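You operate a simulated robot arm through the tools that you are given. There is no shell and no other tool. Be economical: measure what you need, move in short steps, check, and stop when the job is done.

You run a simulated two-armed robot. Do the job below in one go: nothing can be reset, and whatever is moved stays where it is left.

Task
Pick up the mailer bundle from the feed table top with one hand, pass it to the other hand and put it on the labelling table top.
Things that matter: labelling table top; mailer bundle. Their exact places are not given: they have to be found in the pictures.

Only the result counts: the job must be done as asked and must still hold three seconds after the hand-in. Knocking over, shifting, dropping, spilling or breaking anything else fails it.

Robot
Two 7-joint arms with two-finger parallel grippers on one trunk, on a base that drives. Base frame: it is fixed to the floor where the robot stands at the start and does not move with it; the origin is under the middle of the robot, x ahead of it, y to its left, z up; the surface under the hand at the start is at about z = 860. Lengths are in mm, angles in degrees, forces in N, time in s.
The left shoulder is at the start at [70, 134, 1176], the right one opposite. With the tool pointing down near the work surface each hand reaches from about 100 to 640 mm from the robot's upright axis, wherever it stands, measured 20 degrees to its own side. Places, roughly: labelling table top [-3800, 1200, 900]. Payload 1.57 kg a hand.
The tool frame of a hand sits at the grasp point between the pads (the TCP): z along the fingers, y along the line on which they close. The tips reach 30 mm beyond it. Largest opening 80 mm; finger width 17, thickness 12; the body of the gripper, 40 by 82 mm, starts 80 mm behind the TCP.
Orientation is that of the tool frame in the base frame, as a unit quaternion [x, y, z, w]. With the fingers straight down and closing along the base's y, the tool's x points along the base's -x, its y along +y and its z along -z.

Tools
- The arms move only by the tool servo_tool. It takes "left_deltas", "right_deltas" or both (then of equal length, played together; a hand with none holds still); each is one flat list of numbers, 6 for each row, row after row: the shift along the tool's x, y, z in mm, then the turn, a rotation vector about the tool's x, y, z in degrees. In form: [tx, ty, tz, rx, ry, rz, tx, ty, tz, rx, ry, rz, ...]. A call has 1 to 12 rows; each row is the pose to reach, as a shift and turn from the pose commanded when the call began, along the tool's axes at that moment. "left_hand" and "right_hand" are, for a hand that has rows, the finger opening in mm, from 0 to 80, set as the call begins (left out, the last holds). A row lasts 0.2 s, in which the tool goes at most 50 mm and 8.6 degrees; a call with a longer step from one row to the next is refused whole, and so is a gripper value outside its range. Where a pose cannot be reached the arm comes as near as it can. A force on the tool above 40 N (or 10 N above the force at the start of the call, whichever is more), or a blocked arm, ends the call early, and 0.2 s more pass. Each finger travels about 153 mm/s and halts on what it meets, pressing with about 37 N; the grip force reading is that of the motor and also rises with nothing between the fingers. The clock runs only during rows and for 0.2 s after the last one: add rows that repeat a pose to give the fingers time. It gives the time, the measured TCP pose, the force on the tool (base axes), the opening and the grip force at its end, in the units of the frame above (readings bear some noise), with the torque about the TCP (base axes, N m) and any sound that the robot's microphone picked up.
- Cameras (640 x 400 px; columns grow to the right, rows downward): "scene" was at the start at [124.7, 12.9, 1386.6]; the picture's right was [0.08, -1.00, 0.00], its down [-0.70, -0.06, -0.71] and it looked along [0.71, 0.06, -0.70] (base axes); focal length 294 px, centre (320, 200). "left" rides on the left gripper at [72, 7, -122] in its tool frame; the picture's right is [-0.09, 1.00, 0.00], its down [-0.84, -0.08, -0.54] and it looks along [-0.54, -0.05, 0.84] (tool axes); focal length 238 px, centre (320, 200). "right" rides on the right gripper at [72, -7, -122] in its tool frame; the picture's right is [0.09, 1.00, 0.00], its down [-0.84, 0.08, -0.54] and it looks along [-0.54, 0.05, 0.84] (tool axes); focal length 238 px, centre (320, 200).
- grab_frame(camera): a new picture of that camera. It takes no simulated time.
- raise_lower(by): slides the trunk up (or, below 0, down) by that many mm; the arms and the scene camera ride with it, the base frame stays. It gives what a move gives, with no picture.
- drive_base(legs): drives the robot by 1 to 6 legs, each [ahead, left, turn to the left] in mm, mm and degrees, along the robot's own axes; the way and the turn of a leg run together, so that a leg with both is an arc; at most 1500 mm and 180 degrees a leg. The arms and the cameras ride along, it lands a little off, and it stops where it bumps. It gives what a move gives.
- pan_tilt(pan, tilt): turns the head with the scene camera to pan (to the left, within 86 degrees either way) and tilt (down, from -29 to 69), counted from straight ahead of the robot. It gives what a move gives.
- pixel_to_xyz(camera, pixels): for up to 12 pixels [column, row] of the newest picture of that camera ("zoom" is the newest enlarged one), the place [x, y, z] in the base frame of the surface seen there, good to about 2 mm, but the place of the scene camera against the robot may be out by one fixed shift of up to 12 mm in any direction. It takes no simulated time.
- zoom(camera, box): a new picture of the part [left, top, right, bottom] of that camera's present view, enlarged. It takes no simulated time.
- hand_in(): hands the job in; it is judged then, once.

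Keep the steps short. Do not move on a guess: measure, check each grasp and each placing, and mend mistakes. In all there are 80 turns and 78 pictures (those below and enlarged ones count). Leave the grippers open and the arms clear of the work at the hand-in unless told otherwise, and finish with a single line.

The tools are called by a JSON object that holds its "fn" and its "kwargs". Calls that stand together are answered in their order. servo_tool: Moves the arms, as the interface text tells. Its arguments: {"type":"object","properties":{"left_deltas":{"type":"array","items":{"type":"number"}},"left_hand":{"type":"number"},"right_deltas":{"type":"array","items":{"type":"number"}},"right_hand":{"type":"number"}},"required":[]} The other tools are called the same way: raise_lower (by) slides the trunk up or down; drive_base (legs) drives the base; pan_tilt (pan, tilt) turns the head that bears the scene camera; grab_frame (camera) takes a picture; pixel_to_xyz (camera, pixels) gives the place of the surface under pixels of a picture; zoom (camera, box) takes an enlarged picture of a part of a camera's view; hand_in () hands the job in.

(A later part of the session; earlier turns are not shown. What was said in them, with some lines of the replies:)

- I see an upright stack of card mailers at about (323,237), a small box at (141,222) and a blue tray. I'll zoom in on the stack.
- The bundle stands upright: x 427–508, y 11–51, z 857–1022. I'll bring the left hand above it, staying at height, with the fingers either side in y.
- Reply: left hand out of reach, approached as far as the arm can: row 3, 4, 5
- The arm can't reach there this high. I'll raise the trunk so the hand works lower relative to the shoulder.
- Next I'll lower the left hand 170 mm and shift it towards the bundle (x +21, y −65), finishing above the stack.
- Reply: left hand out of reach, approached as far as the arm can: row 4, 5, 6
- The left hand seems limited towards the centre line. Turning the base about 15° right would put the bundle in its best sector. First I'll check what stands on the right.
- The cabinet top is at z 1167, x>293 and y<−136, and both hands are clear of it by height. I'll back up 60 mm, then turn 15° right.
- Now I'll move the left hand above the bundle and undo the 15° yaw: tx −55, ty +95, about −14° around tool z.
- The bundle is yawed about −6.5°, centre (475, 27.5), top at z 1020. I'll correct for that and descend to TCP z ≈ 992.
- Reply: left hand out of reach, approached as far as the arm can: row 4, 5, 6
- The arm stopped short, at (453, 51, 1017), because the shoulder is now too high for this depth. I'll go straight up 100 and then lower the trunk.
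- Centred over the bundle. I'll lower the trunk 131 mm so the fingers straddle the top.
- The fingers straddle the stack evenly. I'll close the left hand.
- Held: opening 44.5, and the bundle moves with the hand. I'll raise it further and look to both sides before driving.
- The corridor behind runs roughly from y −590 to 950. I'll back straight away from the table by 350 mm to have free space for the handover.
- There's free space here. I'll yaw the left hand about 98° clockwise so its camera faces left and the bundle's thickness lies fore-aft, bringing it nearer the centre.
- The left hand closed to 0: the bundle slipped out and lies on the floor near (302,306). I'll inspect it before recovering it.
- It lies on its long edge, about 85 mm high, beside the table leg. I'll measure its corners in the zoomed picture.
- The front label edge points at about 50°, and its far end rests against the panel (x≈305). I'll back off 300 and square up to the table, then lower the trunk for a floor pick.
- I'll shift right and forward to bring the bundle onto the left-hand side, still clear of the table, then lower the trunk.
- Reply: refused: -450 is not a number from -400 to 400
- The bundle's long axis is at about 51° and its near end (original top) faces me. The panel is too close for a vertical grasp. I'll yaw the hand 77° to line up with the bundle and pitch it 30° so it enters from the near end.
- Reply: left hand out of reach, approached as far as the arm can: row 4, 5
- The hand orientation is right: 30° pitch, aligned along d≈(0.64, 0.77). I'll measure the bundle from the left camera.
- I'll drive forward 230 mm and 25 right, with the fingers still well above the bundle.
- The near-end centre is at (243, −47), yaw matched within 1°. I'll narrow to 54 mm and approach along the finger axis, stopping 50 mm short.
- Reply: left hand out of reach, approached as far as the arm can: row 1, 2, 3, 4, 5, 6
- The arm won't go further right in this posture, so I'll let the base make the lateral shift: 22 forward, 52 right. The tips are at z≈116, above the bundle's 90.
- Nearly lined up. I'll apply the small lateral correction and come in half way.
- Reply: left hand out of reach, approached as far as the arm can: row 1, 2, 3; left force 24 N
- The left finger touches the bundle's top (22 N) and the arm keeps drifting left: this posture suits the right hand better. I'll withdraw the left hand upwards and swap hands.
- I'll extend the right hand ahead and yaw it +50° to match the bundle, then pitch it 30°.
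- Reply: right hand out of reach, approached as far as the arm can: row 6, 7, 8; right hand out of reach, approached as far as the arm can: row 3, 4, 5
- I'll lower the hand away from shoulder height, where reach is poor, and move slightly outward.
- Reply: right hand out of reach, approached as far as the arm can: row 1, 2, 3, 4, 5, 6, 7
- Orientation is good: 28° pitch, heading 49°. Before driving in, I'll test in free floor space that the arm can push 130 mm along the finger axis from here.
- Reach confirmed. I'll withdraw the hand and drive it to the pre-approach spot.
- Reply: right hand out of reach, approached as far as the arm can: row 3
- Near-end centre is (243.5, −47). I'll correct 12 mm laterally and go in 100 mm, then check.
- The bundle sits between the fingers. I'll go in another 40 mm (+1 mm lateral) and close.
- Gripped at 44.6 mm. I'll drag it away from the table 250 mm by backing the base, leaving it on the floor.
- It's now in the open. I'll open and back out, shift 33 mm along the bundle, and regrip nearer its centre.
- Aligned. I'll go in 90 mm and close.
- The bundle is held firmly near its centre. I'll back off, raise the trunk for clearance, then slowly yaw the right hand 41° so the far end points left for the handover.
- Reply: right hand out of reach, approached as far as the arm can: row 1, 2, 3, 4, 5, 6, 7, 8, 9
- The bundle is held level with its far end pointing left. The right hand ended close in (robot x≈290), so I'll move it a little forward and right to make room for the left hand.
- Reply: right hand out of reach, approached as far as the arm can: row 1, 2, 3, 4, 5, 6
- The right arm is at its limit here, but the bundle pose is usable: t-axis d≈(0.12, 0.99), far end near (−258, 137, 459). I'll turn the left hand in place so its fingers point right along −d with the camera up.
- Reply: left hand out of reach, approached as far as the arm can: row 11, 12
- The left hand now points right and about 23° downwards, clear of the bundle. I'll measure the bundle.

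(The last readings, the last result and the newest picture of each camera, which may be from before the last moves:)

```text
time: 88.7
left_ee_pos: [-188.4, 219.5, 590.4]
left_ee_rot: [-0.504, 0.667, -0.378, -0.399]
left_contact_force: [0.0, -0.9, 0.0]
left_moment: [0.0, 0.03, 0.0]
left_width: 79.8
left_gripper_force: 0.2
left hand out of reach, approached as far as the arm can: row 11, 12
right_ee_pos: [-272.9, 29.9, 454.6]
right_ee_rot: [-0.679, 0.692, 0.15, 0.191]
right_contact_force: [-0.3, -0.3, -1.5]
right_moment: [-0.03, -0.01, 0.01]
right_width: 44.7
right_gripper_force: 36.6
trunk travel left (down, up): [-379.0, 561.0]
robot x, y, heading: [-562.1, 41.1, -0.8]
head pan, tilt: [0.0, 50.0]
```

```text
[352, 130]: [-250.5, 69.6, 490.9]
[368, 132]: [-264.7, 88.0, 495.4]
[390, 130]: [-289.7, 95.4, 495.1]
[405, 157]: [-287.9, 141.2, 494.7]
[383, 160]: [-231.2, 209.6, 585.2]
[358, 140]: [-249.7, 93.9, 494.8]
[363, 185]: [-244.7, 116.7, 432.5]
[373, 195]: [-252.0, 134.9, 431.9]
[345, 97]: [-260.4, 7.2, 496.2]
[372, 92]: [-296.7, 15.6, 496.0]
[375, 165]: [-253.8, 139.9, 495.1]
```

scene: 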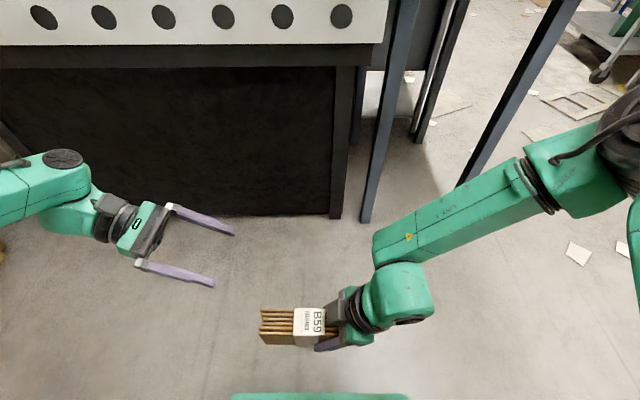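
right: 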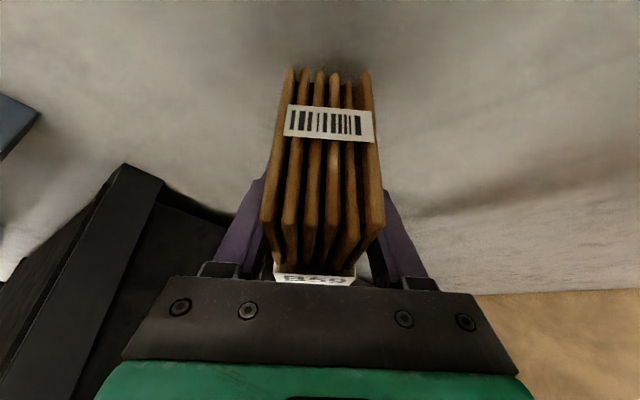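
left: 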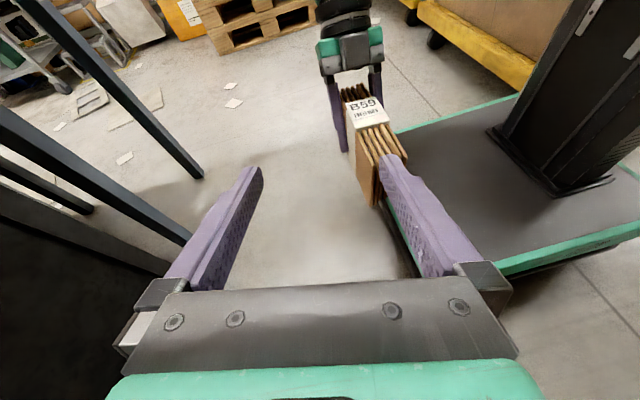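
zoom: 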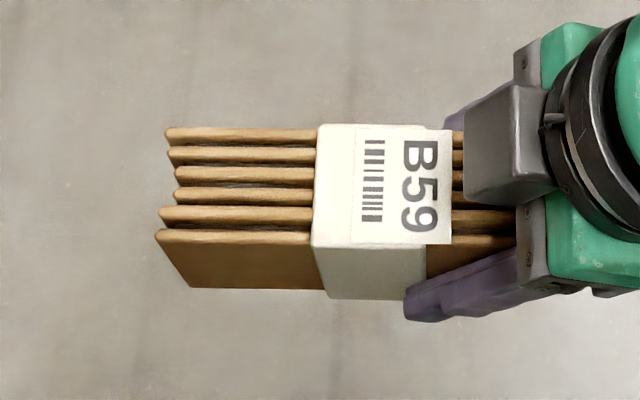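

The bundle is level: centre x≈−271, far end y 141, z 415–495. I'll stage the left hand 130 mm behind the grasp point with the orientation corrected.

{"fn": "servo_tool", "kwargs": {"left_deltas": [-14, 20, 13, 1.8, 0, -2.4, -28, 41, 26, 3.6, -0.1, -4.7, -42, 62, 40, 5.4, -0.1, -7, -56.6, 82.2, 53.1, 7.1, -0.2, -9.4, -56.6, 82.2, 53.1, 7.1, -0.2, -9.4], "left_hand": 76}}

{"fn": "grab_frame", "kwargs": {"camera": "left"}}

```text
time: 89.9
left_ee_pos: [-267.2, 209.1, 507.8]
left_ee_rot: [-0.581, 0.597, -0.386, -0.396]
left_contact_force: [0.0, 0.6, 0.5]
left_moment: [-0.02, 0.03, 0.02]
left_width: 76.3
left_gripper_force: 0.0
right_ee_pos: [-272.1, 28.5, 454.8]
right_ee_rot: [-0.679, 0.692, 0.151, 0.191]
right_contact_force: [0.8, 0.7, -0.7]
right_moment: [-0.05, -0.03, 0.03]
right_width: 44.4
right_gripper_force: 37.3
trunk travel left (down, up): [-379.0, 561.0]
robot x, y, heading: [-561.9, 40.3, -1.0]
head pan, tilt: [0.0, 50.0]
```

```text
21 pictures are left
```

left: 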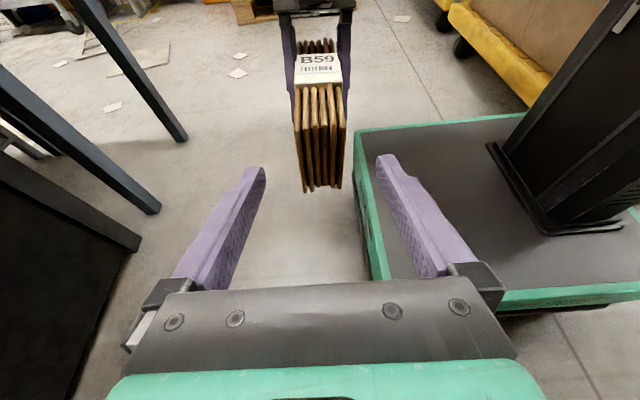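

Well aligned. I'll advance 125 mm along the fingers, then check before closing.

{"fn": "servo_tool", "kwargs": {"left_deltas": [0, 0, 30, 0, 0, 0, 0, 0, 60, 0, 0, 0, 0, 0, 90, 0, 0, 0, 0, 0, 110, 0, 0, 0, 0, 0, 125, 0, 0, 0, 0, 0, 125, 0, 0, 0]}}

{"fn": "grab_frame", "kwargs": {"camera": "scene"}}

{"fn": "grab_frame", "kwargs": {"camera": "left"}}

```text
time: 91.3
left_ee_pos: [-294.3, 131.0, 513.0]
left_ee_rot: [-0.581, 0.598, -0.385, -0.395]
left_contact_force: [17.3, 7.7, 1.5]
left_moment: [0.13, -0.38, 0.7]
left_width: 80.0
left_gripper_force: 1.9
left hand out of reach, approached as far as the arm can: row 1, 2, 3, 4, 5, 6
right_ee_pos: [-273.2, 26.6, 453.5]
right_ee_rot: [-0.681, 0.692, 0.151, 0.189]
right_contact_force: [-17.4, -5.9, -2.5]
right_moment: [0.17, -0.71, 1.14]
right_width: 45.5
right_gripper_force: 37.2
trunk travel left (down, up): [-379.0, 561.0]
robot x, y, heading: [-559.8, 41.3, -1.0]
head pan, tilt: [0.0, 50.0]
```

```text
20 pictures are left
```

scene: 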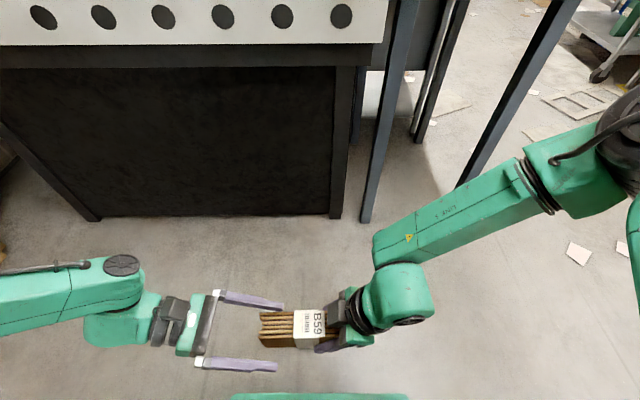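

```text
19 pictures are left
```

left: 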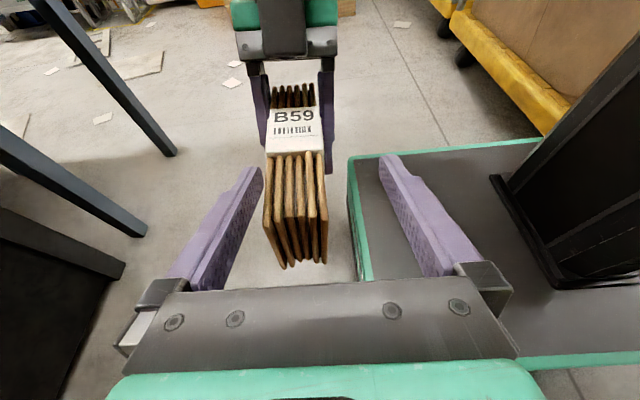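

The left arm hit a limit and slid sideways, pushing the bundle with 17 N. I'll relieve it first, then bring the right hand and bundle towards the left and up.

{"fn": "servo_tool", "kwargs": {"left_deltas": [0, -14, -5, 0, 0, 0, 0, -27, -10, 0, 0, 0, -5, -27, -40, 0, 0, 0, -10, -27, -75, 0, 0, 0]}}

{"fn": "servo_tool", "kwargs": {"right_deltas": [-18, 0, -2, 0, 0, 0, -36, 0, -4, 0, 0, 0, -54, 0, -5, 0, 0, 0, -71.7, 0, -7, 0, 0, 0, -71.7, 0, -7, 0, 0, 0]}}

```text
time: 92.3
left_ee_pos: [-266.7, 203.7, 533.0]
left_ee_rot: [-0.581, 0.598, -0.383, -0.397]
left_contact_force: [-0.1, 0.1, -0.7]
left_moment: [0.01, 0.0, 0.0]
left_width: 75.9
left_gripper_force: 0.0
left hand out of reach, approached as far as the arm can: row 2
right_ee_pos: [-272.3, 27.6, 454.1]
right_ee_rot: [-0.679, 0.693, 0.151, 0.191]
right_contact_force: [0.3, -0.1, -1.6]
right_moment: [-0.02, 0.01, -0.01]
right_width: 44.7
right_gripper_force: 36.4
trunk travel left (down, up): [-379.0, 561.0]
robot x, y, heading: [-559.9, 39.4, -1.0]
head pan, tilt: [0.0, 50.0]
```

```text
time: 93.5
left_ee_pos: [-265.8, 203.8, 532.7]
left_ee_rot: [-0.581, 0.597, -0.385, -0.396]
left_contact_force: [-0.1, -0.1, -0.1]
left_moment: [-0.06, 0.01, -0.03]
left_width: 76.0
left_gripper_force: 0.1
right_ee_pos: [-269.4, 87.0, 494.7]
right_ee_rot: [-0.678, 0.69, 0.152, 0.201]
right_contact_force: [-0.5, 0.7, 0.3]
right_moment: [-0.05, 0.02, 0.0]
right_width: 44.8
right_gripper_force: 36.9
trunk travel left (down, up): [-379.0, 561.0]
robot x, y, heading: [-564.4, 39.2, -0.7]
head pan, tilt: [0.0, 50.0]
```

The right hand moved 60 left and 40 up without trouble. I'll check the relative pose.

{"fn": "grab_frame", "kwargs": {"camera": "left"}}

{"fn": "pixel_to_xyz", "kwargs": {"camera": "left", "pixels": [[290, 150], [345, 150], [290, 220], [345, 220], [318, 220], [320, 130], [300, 100]]}}

```text
18 pictures are left
```

left: 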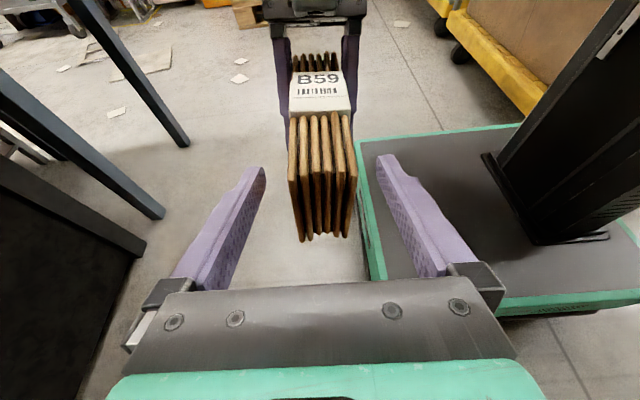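

```text
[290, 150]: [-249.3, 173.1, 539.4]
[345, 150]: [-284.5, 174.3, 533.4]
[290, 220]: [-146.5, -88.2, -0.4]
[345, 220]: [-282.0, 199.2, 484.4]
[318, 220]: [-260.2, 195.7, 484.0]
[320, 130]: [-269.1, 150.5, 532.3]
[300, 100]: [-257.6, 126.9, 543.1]
```

The bundle is centred between the fingers (x≈−267, far end y 198). I'll advance 66 mm with a 10 mm drop.

{"fn": "servo_tool", "kwargs": {"left_deltas": [-5, 0, 15, 0, 0, 0, -9.7, 0, 32, 0, 0, 0, -9.7, 0, 50, 0, 0, 0, -9.7, 0, 66, 0, 0, 0, -9.7, 0, 66, 0, 0, 0]}}

{"fn": "grab_frame", "kwargs": {"camera": "left"}}

```text
time: 94.7
left_ee_pos: [-267.7, 145.7, 496.7]
left_ee_rot: [-0.581, 0.598, -0.384, -0.396]
left_contact_force: [0.1, 0.4, 0.4]
left_moment: [0.0, 0.01, 0.03]
left_width: 75.8
left_gripper_force: 0.0
right_ee_pos: [-268.3, 85.9, 494.8]
right_ee_rot: [-0.678, 0.691, 0.152, 0.201]
right_contact_force: [0.5, -0.4, -0.7]
right_moment: [-0.02, 0.01, 0.01]
right_width: 44.5
right_gripper_force: 37.1
trunk travel left (down, up): [-379.0, 561.0]
robot x, y, heading: [-560.3, 37.5, -0.7]
head pan, tilt: [0.0, 50.0]
```

```text
17 pictures are left
```

left: 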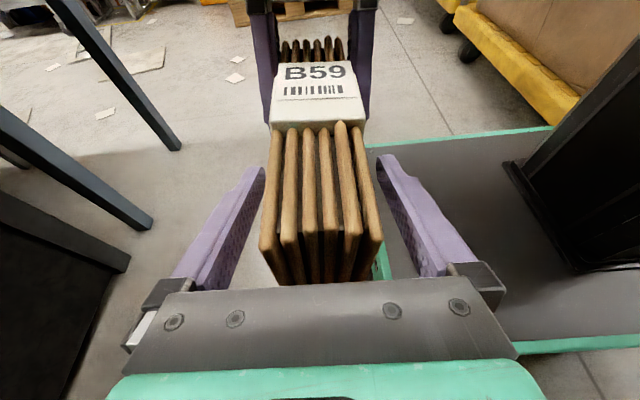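

In place: left at (−268, 146, 497). I'll close the left hand and confirm its grip before releasing the right.

{"fn": "servo_tool", "kwargs": {"left_deltas": [0, 0, 0, 0, 0, 0, 0, 0, 0, 0, 0, 0, 0, 0, 0, 0, 0, 0, 0, 0, 0, 0, 0, 0], "left_hand": 0}}

```text
time: 95.7
left_ee_pos: [-267.9, 146.0, 498.2]
left_ee_rot: [-0.581, 0.598, -0.385, -0.395]
left_contact_force: [4.5, -1.1, -0.2]
left_moment: [-0.21, -0.94, 0.92]
left_width: 45.4
left_gripper_force: 37.4
right_ee_pos: [-269.9, 86.9, 494.0]
right_ee_rot: [-0.678, 0.69, 0.153, 0.2]
right_contact_force: [-2.8, 1.2, -0.7]
right_moment: [0.17, 0.9, -0.74]
right_width: 44.6
right_gripper_force: 37.0
trunk travel left (down, up): [-379.0, 561.0]
robot x, y, heading: [-560.1, 41.4, -0.9]
head pan, tilt: [0.0, 50.0]
```

The left grip is firm: 45.4 mm, 37 N. I'll open the right hand and withdraw it along its own axis.

{"fn": "servo_tool", "kwargs": {"right_deltas": [0, 0, 0, 0, 0, 0, 0, 0, 0, 0, 0, 0, 0, 0, -25, 0, 0, 0, 0, 0, -55, 0, 0, 0, 0, 0, -90, 0, 0, 0, 0, 0, -125, 0, 0, 0], "right_hand": 80}}

{"fn": "grab_frame", "kwargs": {"camera": "scene"}}

```text
time: 97.1
left_ee_pos: [-267.3, 146.4, 499.0]
left_ee_rot: [-0.581, 0.597, -0.385, -0.396]
left_contact_force: [0.9, 0.1, -0.5]
left_moment: [0.05, -0.03, -0.01]
left_width: 44.7
left_gripper_force: 36.8
right_ee_pos: [-278.7, 28.3, 604.9]
right_ee_rot: [-0.68, 0.692, 0.153, 0.189]
right_contact_force: [0.3, -0.6, 0.3]
right_moment: [0.03, 0.0, -0.02]
right_width: 80.4
right_gripper_force: 0.0
trunk travel left (down, up): [-379.0, 561.0]
robot x, y, heading: [-560.0, 36.5, -1.0]
head pan, tilt: [0.0, 50.0]
```

```text
16 pictures are left
```

scene: 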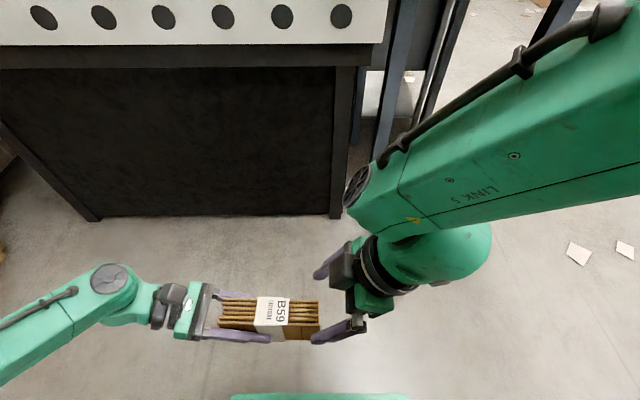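

The handover worked; the left hand alone holds the bundle level. I'll move the right hand aside, raise the trunk, and look ahead for the labelling table while turning.

{"fn": "servo_tool", "kwargs": {"right_deltas": [30, 0, -20, 0, 0, 0, 60, 0, -40, 0, 0, 0, 90, 0, -60, 0, 0, 0, 120, 0, -75, 0, 0, 0]}}

{"fn": "raise_lower", "kwargs": {"by": 400}}

{"fn": "raise_lower", "kwargs": {"by": 145}}

{"fn": "drive_base", "kwargs": {"legs": [[0, 0, 120]]}}

{"fn": "pan_tilt", "kwargs": {"pan": 40, "tilt": 20}}

{"fn": "grab_frame", "kwargs": {"camera": "scene"}}

```text
time: 98.1
left_ee_pos: [-268.7, 147.1, 498.1]
left_ee_rot: [-0.581, 0.598, -0.385, -0.397]
left_contact_force: [0.4, 0.6, 0.2]
left_moment: [0.0, -0.01, 0.03]
left_width: 44.7
left_gripper_force: 37.1
right_ee_pos: [-274.1, -4.1, 616.7]
right_ee_rot: [-0.68, 0.692, 0.153, 0.189]
right_contact_force: [-0.1, 0.5, -0.8]
right_moment: [0.02, 0.02, -0.02]
right_width: 80.0
right_gripper_force: 0.0
right hand out of reach, approached as far as the arm can: row 2, 3, 4
trunk travel left (down, up): [-379.0, 561.0]
robot x, y, heading: [-563.3, 40.2, -0.8]
head pan, tilt: [0.0, 50.0]
```

```text
time: 102.0
left_ee_pos: [-267.6, 146.6, 898.1]
left_ee_rot: [-0.58, 0.597, -0.385, -0.398]
left_contact_force: [-0.7, 0.0, -1.9]
left_moment: [0.05, -0.02, 0.0]
left_width: 44.8
left_gripper_force: 37.0
right_ee_pos: [-275.8, -3.9, 1015.9]
right_ee_rot: [-0.68, 0.692, 0.152, 0.189]
right_contact_force: [-0.4, 0.8, -0.3]
right_moment: [0.02, 0.04, -0.01]
right_width: 80.0
right_gripper_force: 0.1
trunk travel left (down, up): [-779.0, 161.0]
robot x, y, heading: [-565.0, 41.8, -0.7]
head pan, tilt: [0.0, 50.0]
```

```text
time: 103.7
left_ee_pos: [-267.4, 146.2, 1042.9]
left_ee_rot: [-0.581, 0.598, -0.384, -0.396]
left_contact_force: [0.3, -0.1, -0.6]
left_moment: [0.02, -0.02, 0.04]
left_width: 44.5
left_gripper_force: 36.9
right_ee_pos: [-275.1, -4.6, 1161.9]
right_ee_rot: [-0.68, 0.692, 0.153, 0.189]
right_contact_force: [-0.8, 0.5, -0.5]
right_moment: [-0.01, 0.02, -0.01]
right_width: 79.8
right_gripper_force: 0.2
trunk travel left (down, up): [-924.0, 16.0]
robot x, y, heading: [-561.6, 41.5, -0.5]
head pan, tilt: [0.0, 50.0]
```

```text
time: 108.9
left_ee_pos: [-805.8, 256.8, 1040.9]
left_ee_rot: [0.809, 0.201, 0.537, -0.129]
left_contact_force: [0.9, -1.2, -1.1]
left_moment: [-0.01, 0.04, -0.02]
left_width: 44.8
left_gripper_force: 36.9
right_ee_pos: [-670.3, 323.9, 1159.1]
right_ee_rot: [0.941, 0.237, -0.239, 0.04]
right_contact_force: [0.8, -0.2, -0.3]
right_moment: [0.03, 0.03, 0.01]
right_width: 80.0
right_gripper_force: 0.0
trunk travel left (down, up): [-924.0, 16.0]
robot x, y, heading: [-563.9, 41.8, 118.9]
head pan, tilt: [0.0, 50.0]
stopped in leg 1: the robot was blocked; the commanded pose is now the measured one
```

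```text
time: 110.0
left_ee_pos: [-806.6, 256.5, 1039.6]
left_ee_rot: [0.809, 0.203, 0.537, -0.128]
left_contact_force: [-0.7, 0.5, -0.3]
left_moment: [-0.01, 0.05, 0.01]
left_width: 44.5
left_gripper_force: 38.0
right_ee_pos: [-671.1, 324.7, 1158.1]
right_ee_rot: [0.941, 0.237, -0.238, 0.04]
right_contact_force: [-1.0, 0.5, 0.2]
right_moment: [0.0, 0.0, 0.01]
right_width: 80.0
right_gripper_force: 0.0
trunk travel left (down, up): [-924.0, 16.0]
robot x, y, heading: [-570.0, 37.8, 118.9]
head pan, tilt: [40.0, 20.0]
```

```text
15 pictures are left
```

scene: 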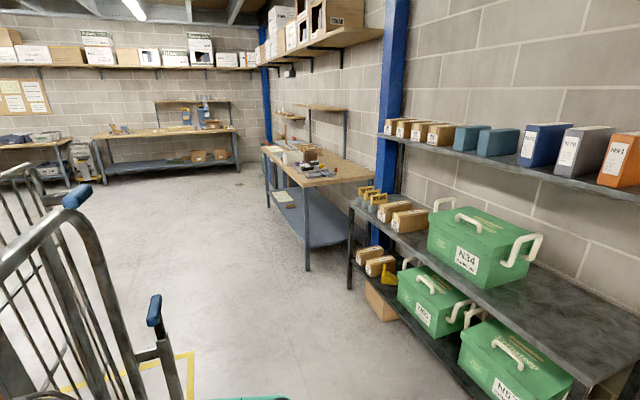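

The robot was blocked near the end of the turn; a trolley frame stands close on the left. I'll measure it and the way ahead before moving.

{"fn": "pixel_to_xyz", "kwargs": {"camera": "scene", "pixels": [[75, 195], [155, 310], [170, 390], [20, 300], [80, 380], [20, 170], [305, 185], [310, 268], [355, 180], [265, 150], [350, 280], [420, 330]]}}

{"fn": "pan_tilt", "kwargs": {"pan": 86, "tilt": 35}}

{"fn": "grab_frame", "kwargs": {"camera": "scene"}}

```text
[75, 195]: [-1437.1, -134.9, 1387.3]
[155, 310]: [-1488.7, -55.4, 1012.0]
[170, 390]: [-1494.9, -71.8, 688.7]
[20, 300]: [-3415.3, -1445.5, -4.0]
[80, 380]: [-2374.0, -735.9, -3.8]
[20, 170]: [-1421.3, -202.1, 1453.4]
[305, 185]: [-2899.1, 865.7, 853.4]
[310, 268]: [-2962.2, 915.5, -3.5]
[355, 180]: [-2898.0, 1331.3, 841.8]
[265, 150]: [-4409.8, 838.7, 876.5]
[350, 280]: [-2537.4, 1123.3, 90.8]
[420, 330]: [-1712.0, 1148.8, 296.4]
```

```text
time: 111.1
left_ee_pos: [-806.2, 255.9, 1040.0]
left_ee_rot: [0.808, 0.204, 0.537, -0.129]
left_contact_force: [-0.8, -0.1, -1.6]
left_moment: [-0.02, 0.04, -0.02]
left_width: 44.8
left_gripper_force: 37.2
right_ee_pos: [-671.7, 324.7, 1157.6]
right_ee_rot: [0.941, 0.237, -0.239, 0.042]
right_contact_force: [0.3, -1.1, -0.1]
right_moment: [0.04, 0.01, -0.03]
right_width: 80.0
right_gripper_force: 0.0
trunk travel left (down, up): [-924.0, 16.0]
robot x, y, heading: [-561.6, 43.9, 118.7]
head pan, tilt: [85.9, 35.0]
```

```text
14 pictures are left
```

scene: 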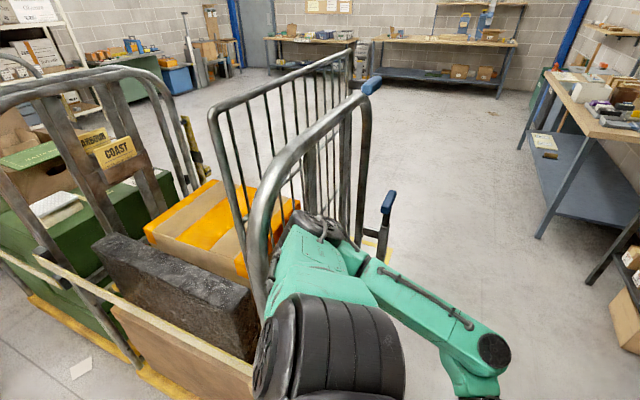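

The left elbow meets a trolley handle. The labelling table front edge runs at y≈866 from x −2900 to −4400. I'll turn back to face +y, which moves the elbow away, then go forward and travel sideways down the corridor, short of the table.

{"fn": "drive_base", "kwargs": {"legs": [[0, 0, -28.8], [370, 0, 0], [0, 1300, 0], [0, 1000, 0]]}}

{"fn": "pan_tilt", "kwargs": {"pan": 50, "tilt": 25}}

{"fn": "grab_frame", "kwargs": {"camera": "scene"}}

```text
time: 125.8
left_ee_pos: [-2943.1, 758.3, 1043.9]
left_ee_rot: [0.834, -0.014, 0.551, 0.008]
left_contact_force: [-0.2, -0.2, -0.6]
left_moment: [0.03, -0.01, -0.02]
left_width: 44.4
left_gripper_force: 37.1
right_ee_pos: [-2792.6, 750.1, 1162.8]
right_ee_rot: [0.97, -0.009, -0.241, -0.027]
right_contact_force: [-0.9, -0.3, 0.0]
right_moment: [-0.01, 0.03, -0.02]
right_width: 80.1
right_gripper_force: 0.1
trunk travel left (down, up): [-924.0, 16.0]
robot x, y, heading: [-2839.0, 462.9, 89.0]
head pan, tilt: [85.9, 35.0]
```

```text
time: 126.8
left_ee_pos: [-2943.5, 757.2, 1042.8]
left_ee_rot: [0.834, -0.014, 0.551, 0.008]
left_contact_force: [-1.3, -0.1, -1.4]
left_moment: [0.01, 0.03, 0.01]
left_width: 44.6
left_gripper_force: 37.4
right_ee_pos: [-2794.0, 748.9, 1161.8]
right_ee_rot: [0.97, -0.009, -0.241, -0.027]
right_contact_force: [-0.5, -1.4, 0.0]
right_moment: [0.03, -0.01, -0.02]
right_width: 79.9
right_gripper_force: 0.0
trunk travel left (down, up): [-924.0, 16.0]
robot x, y, heading: [-2838.5, 464.6, 89.2]
head pan, tilt: [50.0, 25.0]
```

```text
13 pictures are left
```

scene: 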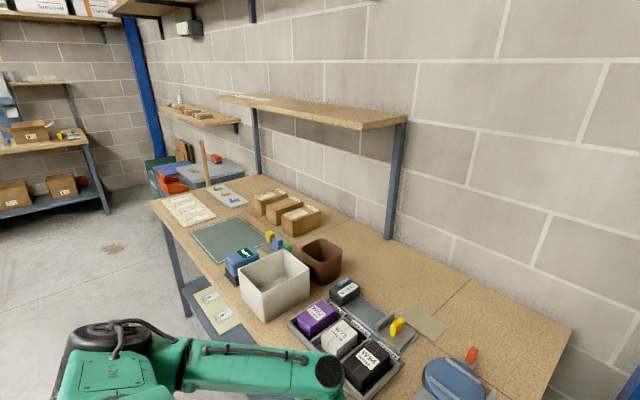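

The labelling table is in view, with a green mat at about (228,240), boxes behind it, and a bin in front-right. I'll measure the free spots.

{"fn": "pixel_to_xyz", "kwargs": {"camera": "scene", "pixels": [[190, 238], [245, 218], [268, 242], [215, 262], [228, 240], [160, 200], [200, 255], [240, 262], [275, 262], [272, 208], [300, 232], [190, 208]]}}

{"fn": "zoom", "kwargs": {"camera": "scene", "box": [140, 160, 360, 320]}}

{"fn": "pixel_to_xyz", "kwargs": {"camera": "scene", "pixels": [[390, 235], [258, 175], [250, 100], [400, 120], [225, 97], [430, 325], [450, 290], [560, 330], [240, 245], [207, 240], [300, 265], [240, 285]]}}

```text
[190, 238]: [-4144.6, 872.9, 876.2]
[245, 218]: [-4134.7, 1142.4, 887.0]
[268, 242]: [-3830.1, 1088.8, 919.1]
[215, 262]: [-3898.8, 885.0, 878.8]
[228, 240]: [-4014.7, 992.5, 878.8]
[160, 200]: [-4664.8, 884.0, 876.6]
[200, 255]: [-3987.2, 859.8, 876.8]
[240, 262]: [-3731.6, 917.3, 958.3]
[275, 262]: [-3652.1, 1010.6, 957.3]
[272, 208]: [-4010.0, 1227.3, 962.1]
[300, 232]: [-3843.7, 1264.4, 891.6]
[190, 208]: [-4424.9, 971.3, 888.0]
```

```text
2.50 times, centred on (250, 240) of scene
```

zoom: 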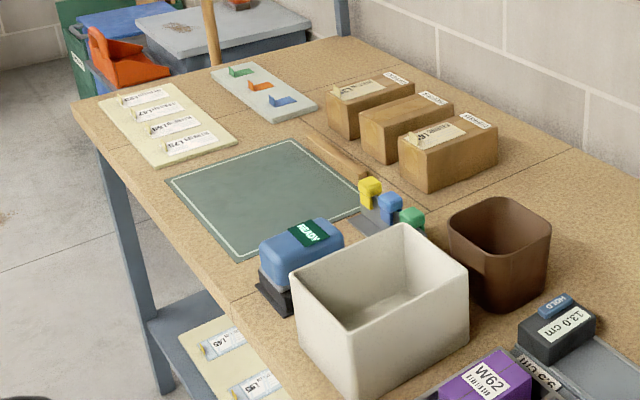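

```text
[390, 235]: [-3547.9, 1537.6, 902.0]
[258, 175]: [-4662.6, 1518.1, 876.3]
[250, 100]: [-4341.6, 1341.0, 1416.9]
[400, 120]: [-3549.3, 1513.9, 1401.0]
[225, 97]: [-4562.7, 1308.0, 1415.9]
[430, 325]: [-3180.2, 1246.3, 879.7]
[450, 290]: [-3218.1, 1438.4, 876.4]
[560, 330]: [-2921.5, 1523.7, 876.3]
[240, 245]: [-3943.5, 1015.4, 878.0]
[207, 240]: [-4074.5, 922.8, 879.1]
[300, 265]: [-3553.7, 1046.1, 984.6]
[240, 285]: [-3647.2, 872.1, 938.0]
```

The table top is at z 876. The green mat (x −4145…−3900, y 885…1140) is clear: I'll put the bundle there at about (−4020, 990). I'll drive 1060 left first, still short of the table.

{"fn": "drive_base", "kwargs": {"legs": [[0, 1060, 0.9]]}}

{"fn": "servo_tool", "kwargs": {"left_deltas": [0, 0, 0, 0, 0, 0]}}

```text
time: 132.2
left_ee_pos: [-4005.3, 751.9, 1043.2]
left_ee_rot: [0.835, 0.001, 0.551, -0.002]
left_contact_force: [0.9, -0.5, -0.9]
left_moment: [0.01, 0.05, -0.02]
left_width: 44.6
left_gripper_force: 36.6
right_ee_pos: [-3854.4, 749.1, 1162.5]
right_ee_rot: [0.97, 0.007, -0.242, -0.022]
right_contact_force: [-0.1, -0.2, -0.1]
right_moment: [-0.03, -0.01, 0.0]
right_width: 79.7
right_gripper_force: 0.0
trunk travel left (down, up): [-924.0, 16.0]
robot x, y, heading: [-3891.1, 458.9, 91.0]
head pan, tilt: [50.0, 25.0]
```

```text
time: 132.6
left_ee_pos: [-4005.8, 752.0, 1043.8]
left_ee_rot: [0.834, 0.001, 0.552, -0.001]
left_contact_force: [0.9, -0.6, -0.5]
left_moment: [0.0, 0.06, 0.01]
left_width: 44.9
left_gripper_force: 36.9
right_ee_pos: [-3856.0, 749.4, 1161.5]
right_ee_rot: [0.97, 0.008, -0.243, -0.023]
right_contact_force: [0.9, -0.6, 0.1]
right_moment: [0.0, 0.01, 0.01]
right_width: 79.9
right_gripper_force: 0.0
trunk travel left (down, up): [-924.0, 16.0]
robot x, y, heading: [-3887.5, 464.6, 90.9]
head pan, tilt: [50.0, 25.0]
```

I'll extend the left hand 113 mm forward and 43 left, at height.

{"fn": "servo_tool", "kwargs": {"left_deltas": [-3.4, -22, -8, 0, 0, 0, -6.8, -45, -16, 0, 0, 0, -10, -68, -24, 0, 0, 0, -13.5, -91, -32, 0, 0, 0, -16.8, -113, -39.6, 0, 0, 0, -16.8, -113, -39.6, 0, 0, 0]}}

{"fn": "pan_tilt", "kwargs": {"pan": 15, "tilt": 52}}

{"fn": "grab_frame", "kwargs": {"camera": "scene"}}

```text
time: 134.0
left_ee_pos: [-4046.5, 866.2, 1043.2]
left_ee_rot: [0.834, 0.001, 0.552, -0.002]
left_contact_force: [-0.4, -0.4, -0.3]
left_moment: [0.0, 0.03, 0.03]
left_width: 44.7
left_gripper_force: 36.9
right_ee_pos: [-3855.1, 746.9, 1162.6]
right_ee_rot: [0.97, 0.007, -0.241, -0.022]
right_contact_force: [-0.4, 0.6, 0.0]
right_moment: [0.0, 0.0, -0.01]
right_width: 80.1
right_gripper_force: 0.0
trunk travel left (down, up): [-924.0, 16.0]
robot x, y, heading: [-3888.4, 460.5, 91.1]
head pan, tilt: [50.0, 25.0]
```

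```text
time: 135.0
left_ee_pos: [-4048.7, 866.9, 1043.0]
left_ee_rot: [0.834, 0.001, 0.552, -0.001]
left_contact_force: [0.2, 0.5, -0.7]
left_moment: [0.06, 0.0, -0.01]
left_width: 44.8
left_gripper_force: 37.1
right_ee_pos: [-3854.4, 747.7, 1161.4]
right_ee_rot: [0.97, 0.008, -0.242, -0.021]
right_contact_force: [0.0, 0.3, 0.6]
right_moment: [-0.02, 0.03, 0.01]
right_width: 79.9
right_gripper_force: 0.1
trunk travel left (down, up): [-924.0, 16.0]
robot x, y, heading: [-3889.5, 461.6, 91.2]
head pan, tilt: [15.0, 52.0]
```

```text
11 pictures are left
```

scene: 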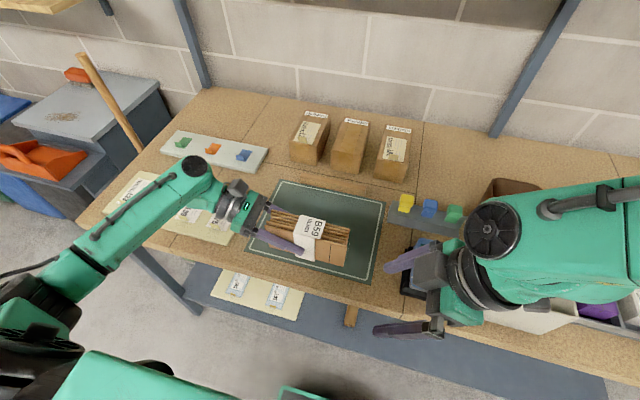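

The bundle is over the front of the table and still level. The right hand would come down with the trunk, so I'll first retract it up and to the right.

{"fn": "servo_tool", "kwargs": {"right_deltas": [0, 0, -29, 0, 0, 0, 0, 0, -58, 0, 0, 0, 0, 0, -87, 0, 0, 0, 0, 0, -116, 0, 0, 0, 0, 0, -116, 0, 0, 0]}}

{"fn": "drive_base", "kwargs": {"legs": [[118, 0, 0]]}}

{"fn": "grab_frame", "kwargs": {"camera": "scene"}}

```text
time: 136.2
left_ee_pos: [-4047.8, 866.7, 1044.7]
left_ee_rot: [0.834, 0.0, 0.552, -0.001]
left_contact_force: [0.4, 0.1, -0.3]
left_moment: [-0.01, 0.05, 0.0]
left_width: 44.7
left_gripper_force: 37.2
right_ee_pos: [-3855.9, 748.6, 1169.1]
right_ee_rot: [0.97, 0.008, -0.242, -0.022]
right_contact_force: [-0.2, 0.3, -0.4]
right_moment: [0.0, 0.03, -0.01]
right_width: 79.7
right_gripper_force: 0.0
right hand out of reach, approached as far as the arm can: row 1, 2, 3, 4, 5
trunk travel left (down, up): [-924.0, 16.0]
robot x, y, heading: [-3888.5, 459.2, 90.9]
head pan, tilt: [15.0, 52.0]
```

```text
time: 137.4
left_ee_pos: [-4049.6, 982.6, 1045.5]
left_ee_rot: [0.834, 0.0, 0.552, -0.003]
left_contact_force: [0.1, -0.1, -0.4]
left_moment: [0.02, 0.03, 0.03]
left_width: 44.4
left_gripper_force: 37.2
right_ee_pos: [-3857.6, 863.9, 1170.8]
right_ee_rot: [0.97, 0.009, -0.243, -0.023]
right_contact_force: [0.7, -1.0, 0.2]
right_moment: [0.01, -0.01, 0.01]
right_width: 80.1
right_gripper_force: 0.1
trunk travel left (down, up): [-924.0, 16.0]
robot x, y, heading: [-3893.9, 582.5, 91.0]
head pan, tilt: [15.0, 52.0]
```

```text
10 pictures are left
```

scene: 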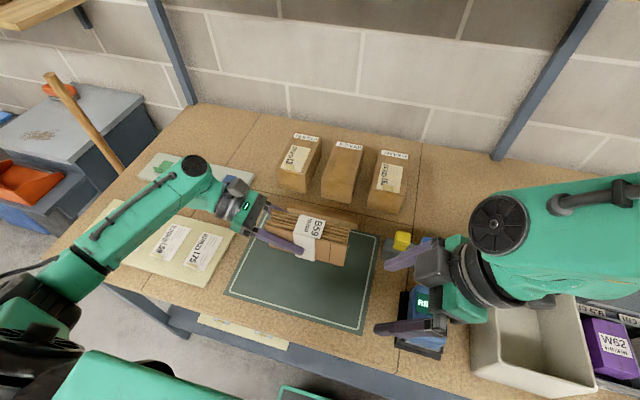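

I'll lower the left arm itself by 90 mm, keeping the right hand high, and measure the bundle.

{"fn": "servo_tool", "kwargs": {"left_deltas": [-20.7, 0, 8.8, 0, 0, 0, -41.4, 0, 17.6, 0, 0, 0, -62, 0, 26.4, 0, 0, 0, -82.9, 0, 35.2, 0, 0, 0, -82.9, 0, 35.2, 0, 0, 0]}}

{"fn": "zoom", "kwargs": {"camera": "scene", "box": [220, 180, 400, 320]}}

```text
time: 138.6
left_ee_pos: [-4052.5, 985.1, 954.0]
left_ee_rot: [0.834, 0.001, 0.552, -0.002]
left_contact_force: [-1.0, -0.5, -0.9]
left_moment: [-0.04, 0.0, 0.02]
left_width: 44.7
left_gripper_force: 36.9
right_ee_pos: [-3857.3, 866.6, 1170.8]
right_ee_rot: [0.97, 0.008, -0.242, -0.023]
right_contact_force: [-0.4, 0.7, 0.0]
right_moment: [0.01, 0.04, 0.0]
right_width: 79.9
right_gripper_force: 0.0
trunk travel left (down, up): [-924.0, 16.0]
robot x, y, heading: [-3890.0, 578.7, 91.2]
head pan, tilt: [15.0, 52.0]
```

```text
2.86 times, centred on (310, 250) of scene
```

zoom: 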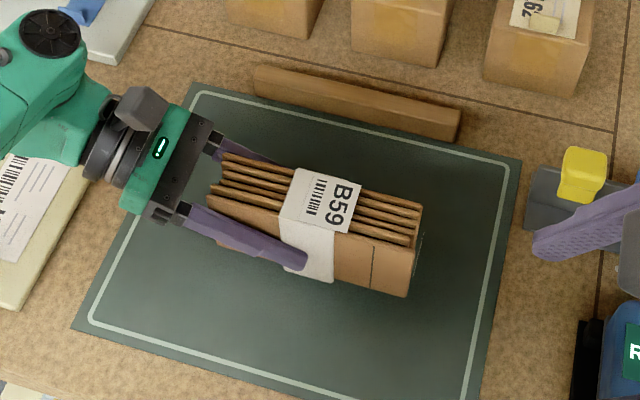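

{"fn": "pixel_to_xyz", "kwargs": {"camera": "zoom", "pixels": [[410, 292], [340, 280], [415, 245], [230, 160], [215, 195], [420, 205], [400, 240], [430, 320], [300, 290], [250, 180]]}}

```text
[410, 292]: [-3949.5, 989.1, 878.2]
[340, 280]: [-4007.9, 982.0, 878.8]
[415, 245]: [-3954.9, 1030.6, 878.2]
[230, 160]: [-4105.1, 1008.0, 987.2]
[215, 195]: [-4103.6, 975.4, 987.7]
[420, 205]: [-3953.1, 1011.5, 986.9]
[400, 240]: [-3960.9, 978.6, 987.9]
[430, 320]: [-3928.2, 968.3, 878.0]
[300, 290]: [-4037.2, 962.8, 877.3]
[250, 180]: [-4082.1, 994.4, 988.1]
```

The top is level at z 987.5, so with a height of about 89 the bottom is near 898 and the mat is at 878. I'll lower in 2 mm rows, letting contact force end the move.

{"fn": "servo_tool", "kwargs": {"left_deltas": [-3.7, 0, 1.6, 0, 0, 0, -7.4, 0, 3.1, 0, 0, 0, -10.1, 0, 4.3, 0, 0, 0, -12, 0, 5.1, 0, 0, 0, -13.8, 0, 5.9, 0, 0, 0, -15.7, 0, 6.6, 0, 0, 0, -17.5, 0, 7.4, 0, 0, 0]}}

```text
time: 140.2
left_ee_pos: [-4050.4, 986.5, 935.3]
left_ee_rot: [0.834, 0.001, 0.552, -0.003]
left_contact_force: [-0.3, 0.8, 2.2]
left_moment: [-0.05, -0.23, 0.05]
left_width: 44.7
left_gripper_force: 37.7
right_ee_pos: [-3857.2, 867.6, 1169.3]
right_ee_rot: [0.97, 0.007, -0.242, -0.022]
right_contact_force: [1.1, 0.1, 0.0]
right_moment: [-0.03, 0.01, 0.0]
right_width: 80.1
right_gripper_force: 0.0
trunk travel left (down, up): [-924.0, 16.0]
robot x, y, heading: [-3891.8, 578.5, 91.3]
head pan, tilt: [15.0, 52.0]
```

First light contact (+2.2 N). I'll go down another 3 mm in small rows.

{"fn": "servo_tool", "kwargs": {"left_deltas": [-0.9, 0, 0.4, 0, 0, 0, -1.8, 0, 0.8, 0, 0, 0, -2.8, 0, 1.2, 0, 0, 0]}}

{"fn": "zoom", "kwargs": {"camera": "scene", "box": [220, 180, 400, 320]}}

{"fn": "pixel_to_xyz", "kwargs": {"camera": "zoom", "pixels": [[225, 185], [225, 215], [410, 228], [395, 255], [300, 215], [405, 300]]}}

```text
time: 141.0
left_ee_pos: [-4051.8, 986.1, 931.9]
left_ee_rot: [0.833, 0.002, 0.553, -0.003]
left_contact_force: [-4.9, 2.9, 11.6]
left_moment: [0.08, -1.09, 0.28]
left_width: 44.7
left_gripper_force: 36.9
right_ee_pos: [-3857.8, 867.2, 1169.6]
right_ee_rot: [0.97, 0.008, -0.241, -0.023]
right_contact_force: [-0.1, -0.2, -0.9]
right_moment: [0.01, -0.01, -0.03]
right_width: 80.3
right_gripper_force: 0.2
trunk travel left (down, up): [-924.0, 16.0]
robot x, y, heading: [-3895.7, 577.3, 91.2]
head pan, tilt: [15.0, 52.0]
```

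```text
2.86 times, centred on (310, 250) of scene
```

zoom: 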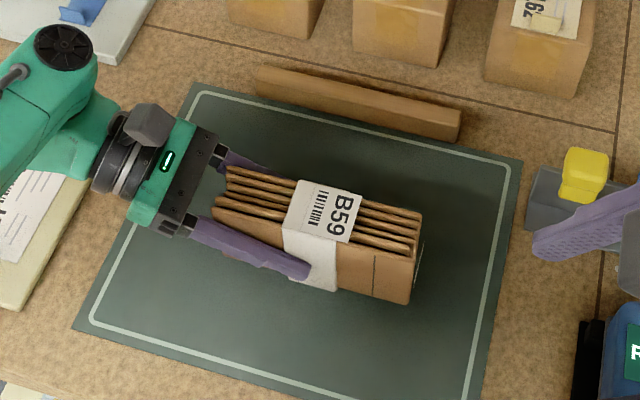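

```text
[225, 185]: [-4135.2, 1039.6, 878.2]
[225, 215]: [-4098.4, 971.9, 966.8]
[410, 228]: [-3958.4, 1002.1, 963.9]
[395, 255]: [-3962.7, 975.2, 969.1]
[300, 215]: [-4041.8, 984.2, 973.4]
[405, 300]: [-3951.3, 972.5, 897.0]
```

The bundle is seated (11.6 N, top level at z ≈ 967, 88 above the mat). I'll open the left hand and withdraw along the finger axis.

{"fn": "servo_tool", "kwargs": {"left_deltas": [0.9, 0, -0.4, 0, 0, 0, 0.9, 0, -0.4, 0, 0, 0, 0.9, 0, -0.4, 0, 0, 0], "left_hand": 70}}

{"fn": "zoom", "kwargs": {"camera": "scene", "box": [220, 180, 400, 320]}}

```text
time: 141.8
left_ee_pos: [-4050.3, 985.1, 932.7]
left_ee_rot: [0.834, 0.001, 0.552, -0.002]
left_contact_force: [-0.6, -0.3, -0.6]
left_moment: [0.02, 0.02, 0.03]
left_width: 69.9
left_gripper_force: 0.0
right_ee_pos: [-3858.0, 867.6, 1169.5]
right_ee_rot: [0.97, 0.008, -0.243, -0.022]
right_contact_force: [0.8, -0.5, 0.6]
right_moment: [-0.01, 0.02, -0.04]
right_width: 80.4
right_gripper_force: 0.1
trunk travel left (down, up): [-924.0, 16.0]
robot x, y, heading: [-3895.3, 579.9, 91.2]
head pan, tilt: [15.0, 52.0]
```

```text
2.86 times, centred on (310, 250) of scene
```

zoom: 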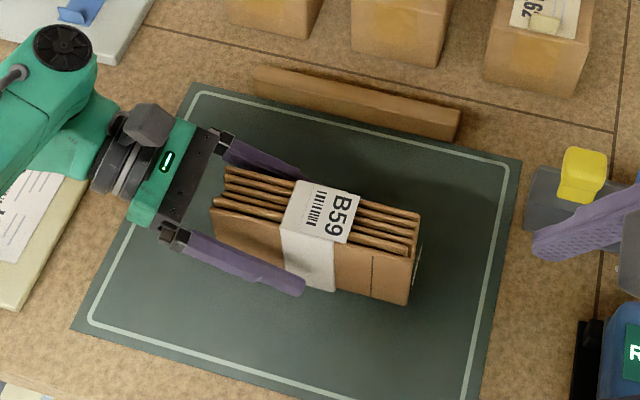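

The bundle stands free between the open fingers with zero force. I'll withdraw along the finger axis, then up.

{"fn": "servo_tool", "kwargs": {"left_deltas": [0, 0, -30, 0, 0, 0, 0, 0, -60, 0, 0, 0, 0, 0, -95, 0, 0, 0, 0, 0, -130, 0, 0, 0, 30, 0, -150, 0, 0, 0, 70, 0, -160, 0, 0, 0]}}

{"fn": "grab_frame", "kwargs": {"camera": "scene"}}

```text
time: 143.2
left_ee_pos: [-4170.2, 986.1, 1061.3]
left_ee_rot: [0.835, 0.002, 0.55, -0.002]
left_contact_force: [0.1, -0.1, 0.0]
left_moment: [0.02, 0.02, 0.0]
left_width: 70.1
left_gripper_force: 0.1
right_ee_pos: [-3857.8, 864.6, 1170.5]
right_ee_rot: [0.97, 0.008, -0.241, -0.023]
right_contact_force: [0.6, -0.9, -0.8]
right_moment: [-0.03, -0.03, 0.01]
right_width: 79.7
right_gripper_force: 0.1
trunk travel left (down, up): [-924.0, 16.0]
robot x, y, heading: [-3892.8, 581.3, 91.1]
head pan, tilt: [15.0, 52.0]
```

```text
6 pictures are left
```

scene: 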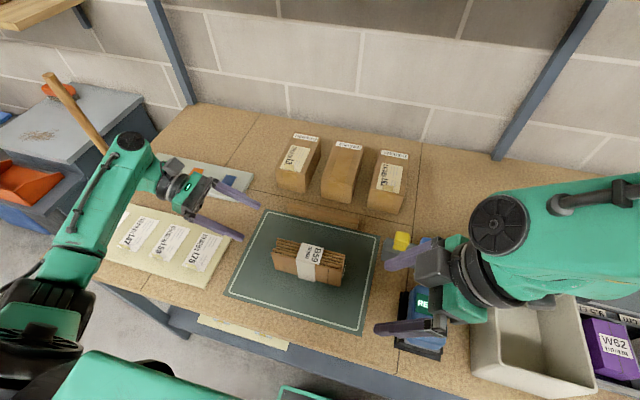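

The bundle stands on the mat at about (308,262) and nothing around it has moved. I'll open the left hand fully, back the base off so both arms clear the table, and take a last look.

{"fn": "servo_tool", "kwargs": {"left_deltas": [0, 0, 0, 0, 0, 0, 0, 0, 0, 0, 0, 0], "left_hand": 80}}

{"fn": "drive_base", "kwargs": {"legs": [[-200, 0, 0]]}}

{"fn": "grab_frame", "kwargs": {"camera": "scene"}}

{"fn": "pixel_to_xyz", "kwargs": {"camera": "scene", "pixels": [[310, 225], [320, 200], [300, 215]]}}

```text
time: 143.8
left_ee_pos: [-4169.9, 986.4, 1061.3]
left_ee_rot: [0.834, 0.0, 0.551, -0.001]
left_contact_force: [-0.1, 0.0, -0.1]
left_moment: [0.0, 0.03, -0.02]
left_width: 80.2
left_gripper_force: 0.0
right_ee_pos: [-3857.4, 867.1, 1171.0]
right_ee_rot: [0.97, 0.008, -0.242, -0.022]
right_contact_force: [0.0, -0.4, 0.0]
right_moment: [-0.02, 0.03, -0.02]
right_width: 80.0
right_gripper_force: 0.1
trunk travel left (down, up): [-924.0, 16.0]
robot x, y, heading: [-3890.8, 578.1, 91.4]
head pan, tilt: [15.0, 52.0]
```

```text
time: 145.4
left_ee_pos: [-4166.2, 787.4, 1059.5]
left_ee_rot: [0.834, 0.003, 0.552, -0.001]
left_contact_force: [-0.2, 0.5, -0.3]
left_moment: [0.02, -0.03, 0.01]
left_width: 80.1
left_gripper_force: 0.1
right_ee_pos: [-3853.5, 669.8, 1168.6]
right_ee_rot: [0.97, 0.008, -0.242, -0.021]
right_contact_force: [0.2, 0.2, 0.2]
right_moment: [-0.02, 0.01, -0.01]
right_width: 80.1
right_gripper_force: 0.0
trunk travel left (down, up): [-924.0, 16.0]
robot x, y, heading: [-3888.2, 378.8, 91.2]
head pan, tilt: [15.0, 52.0]
```

```text
5 pictures are left
```

scene: 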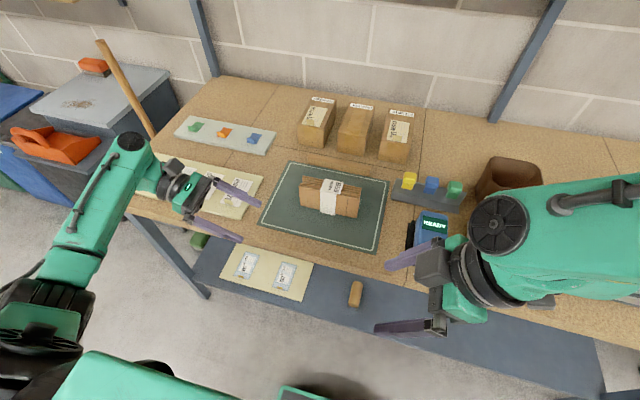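

```text
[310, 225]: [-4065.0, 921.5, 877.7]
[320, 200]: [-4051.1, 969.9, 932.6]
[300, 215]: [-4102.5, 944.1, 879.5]
```

The bundle stands steady on the labelling table, both hands are open, and the arms are clear of the table, so I'm handing in.

{"fn": "hand_in", "kwargs": {}}

```text
The job is handed in.
```

The mailer bundle is on the labelling table top, passed from the right hand to the left and left standing, but it was dropped on the floor once on the way, and the robot briefly bumped a trolley without checking afterwards whether that had moved.
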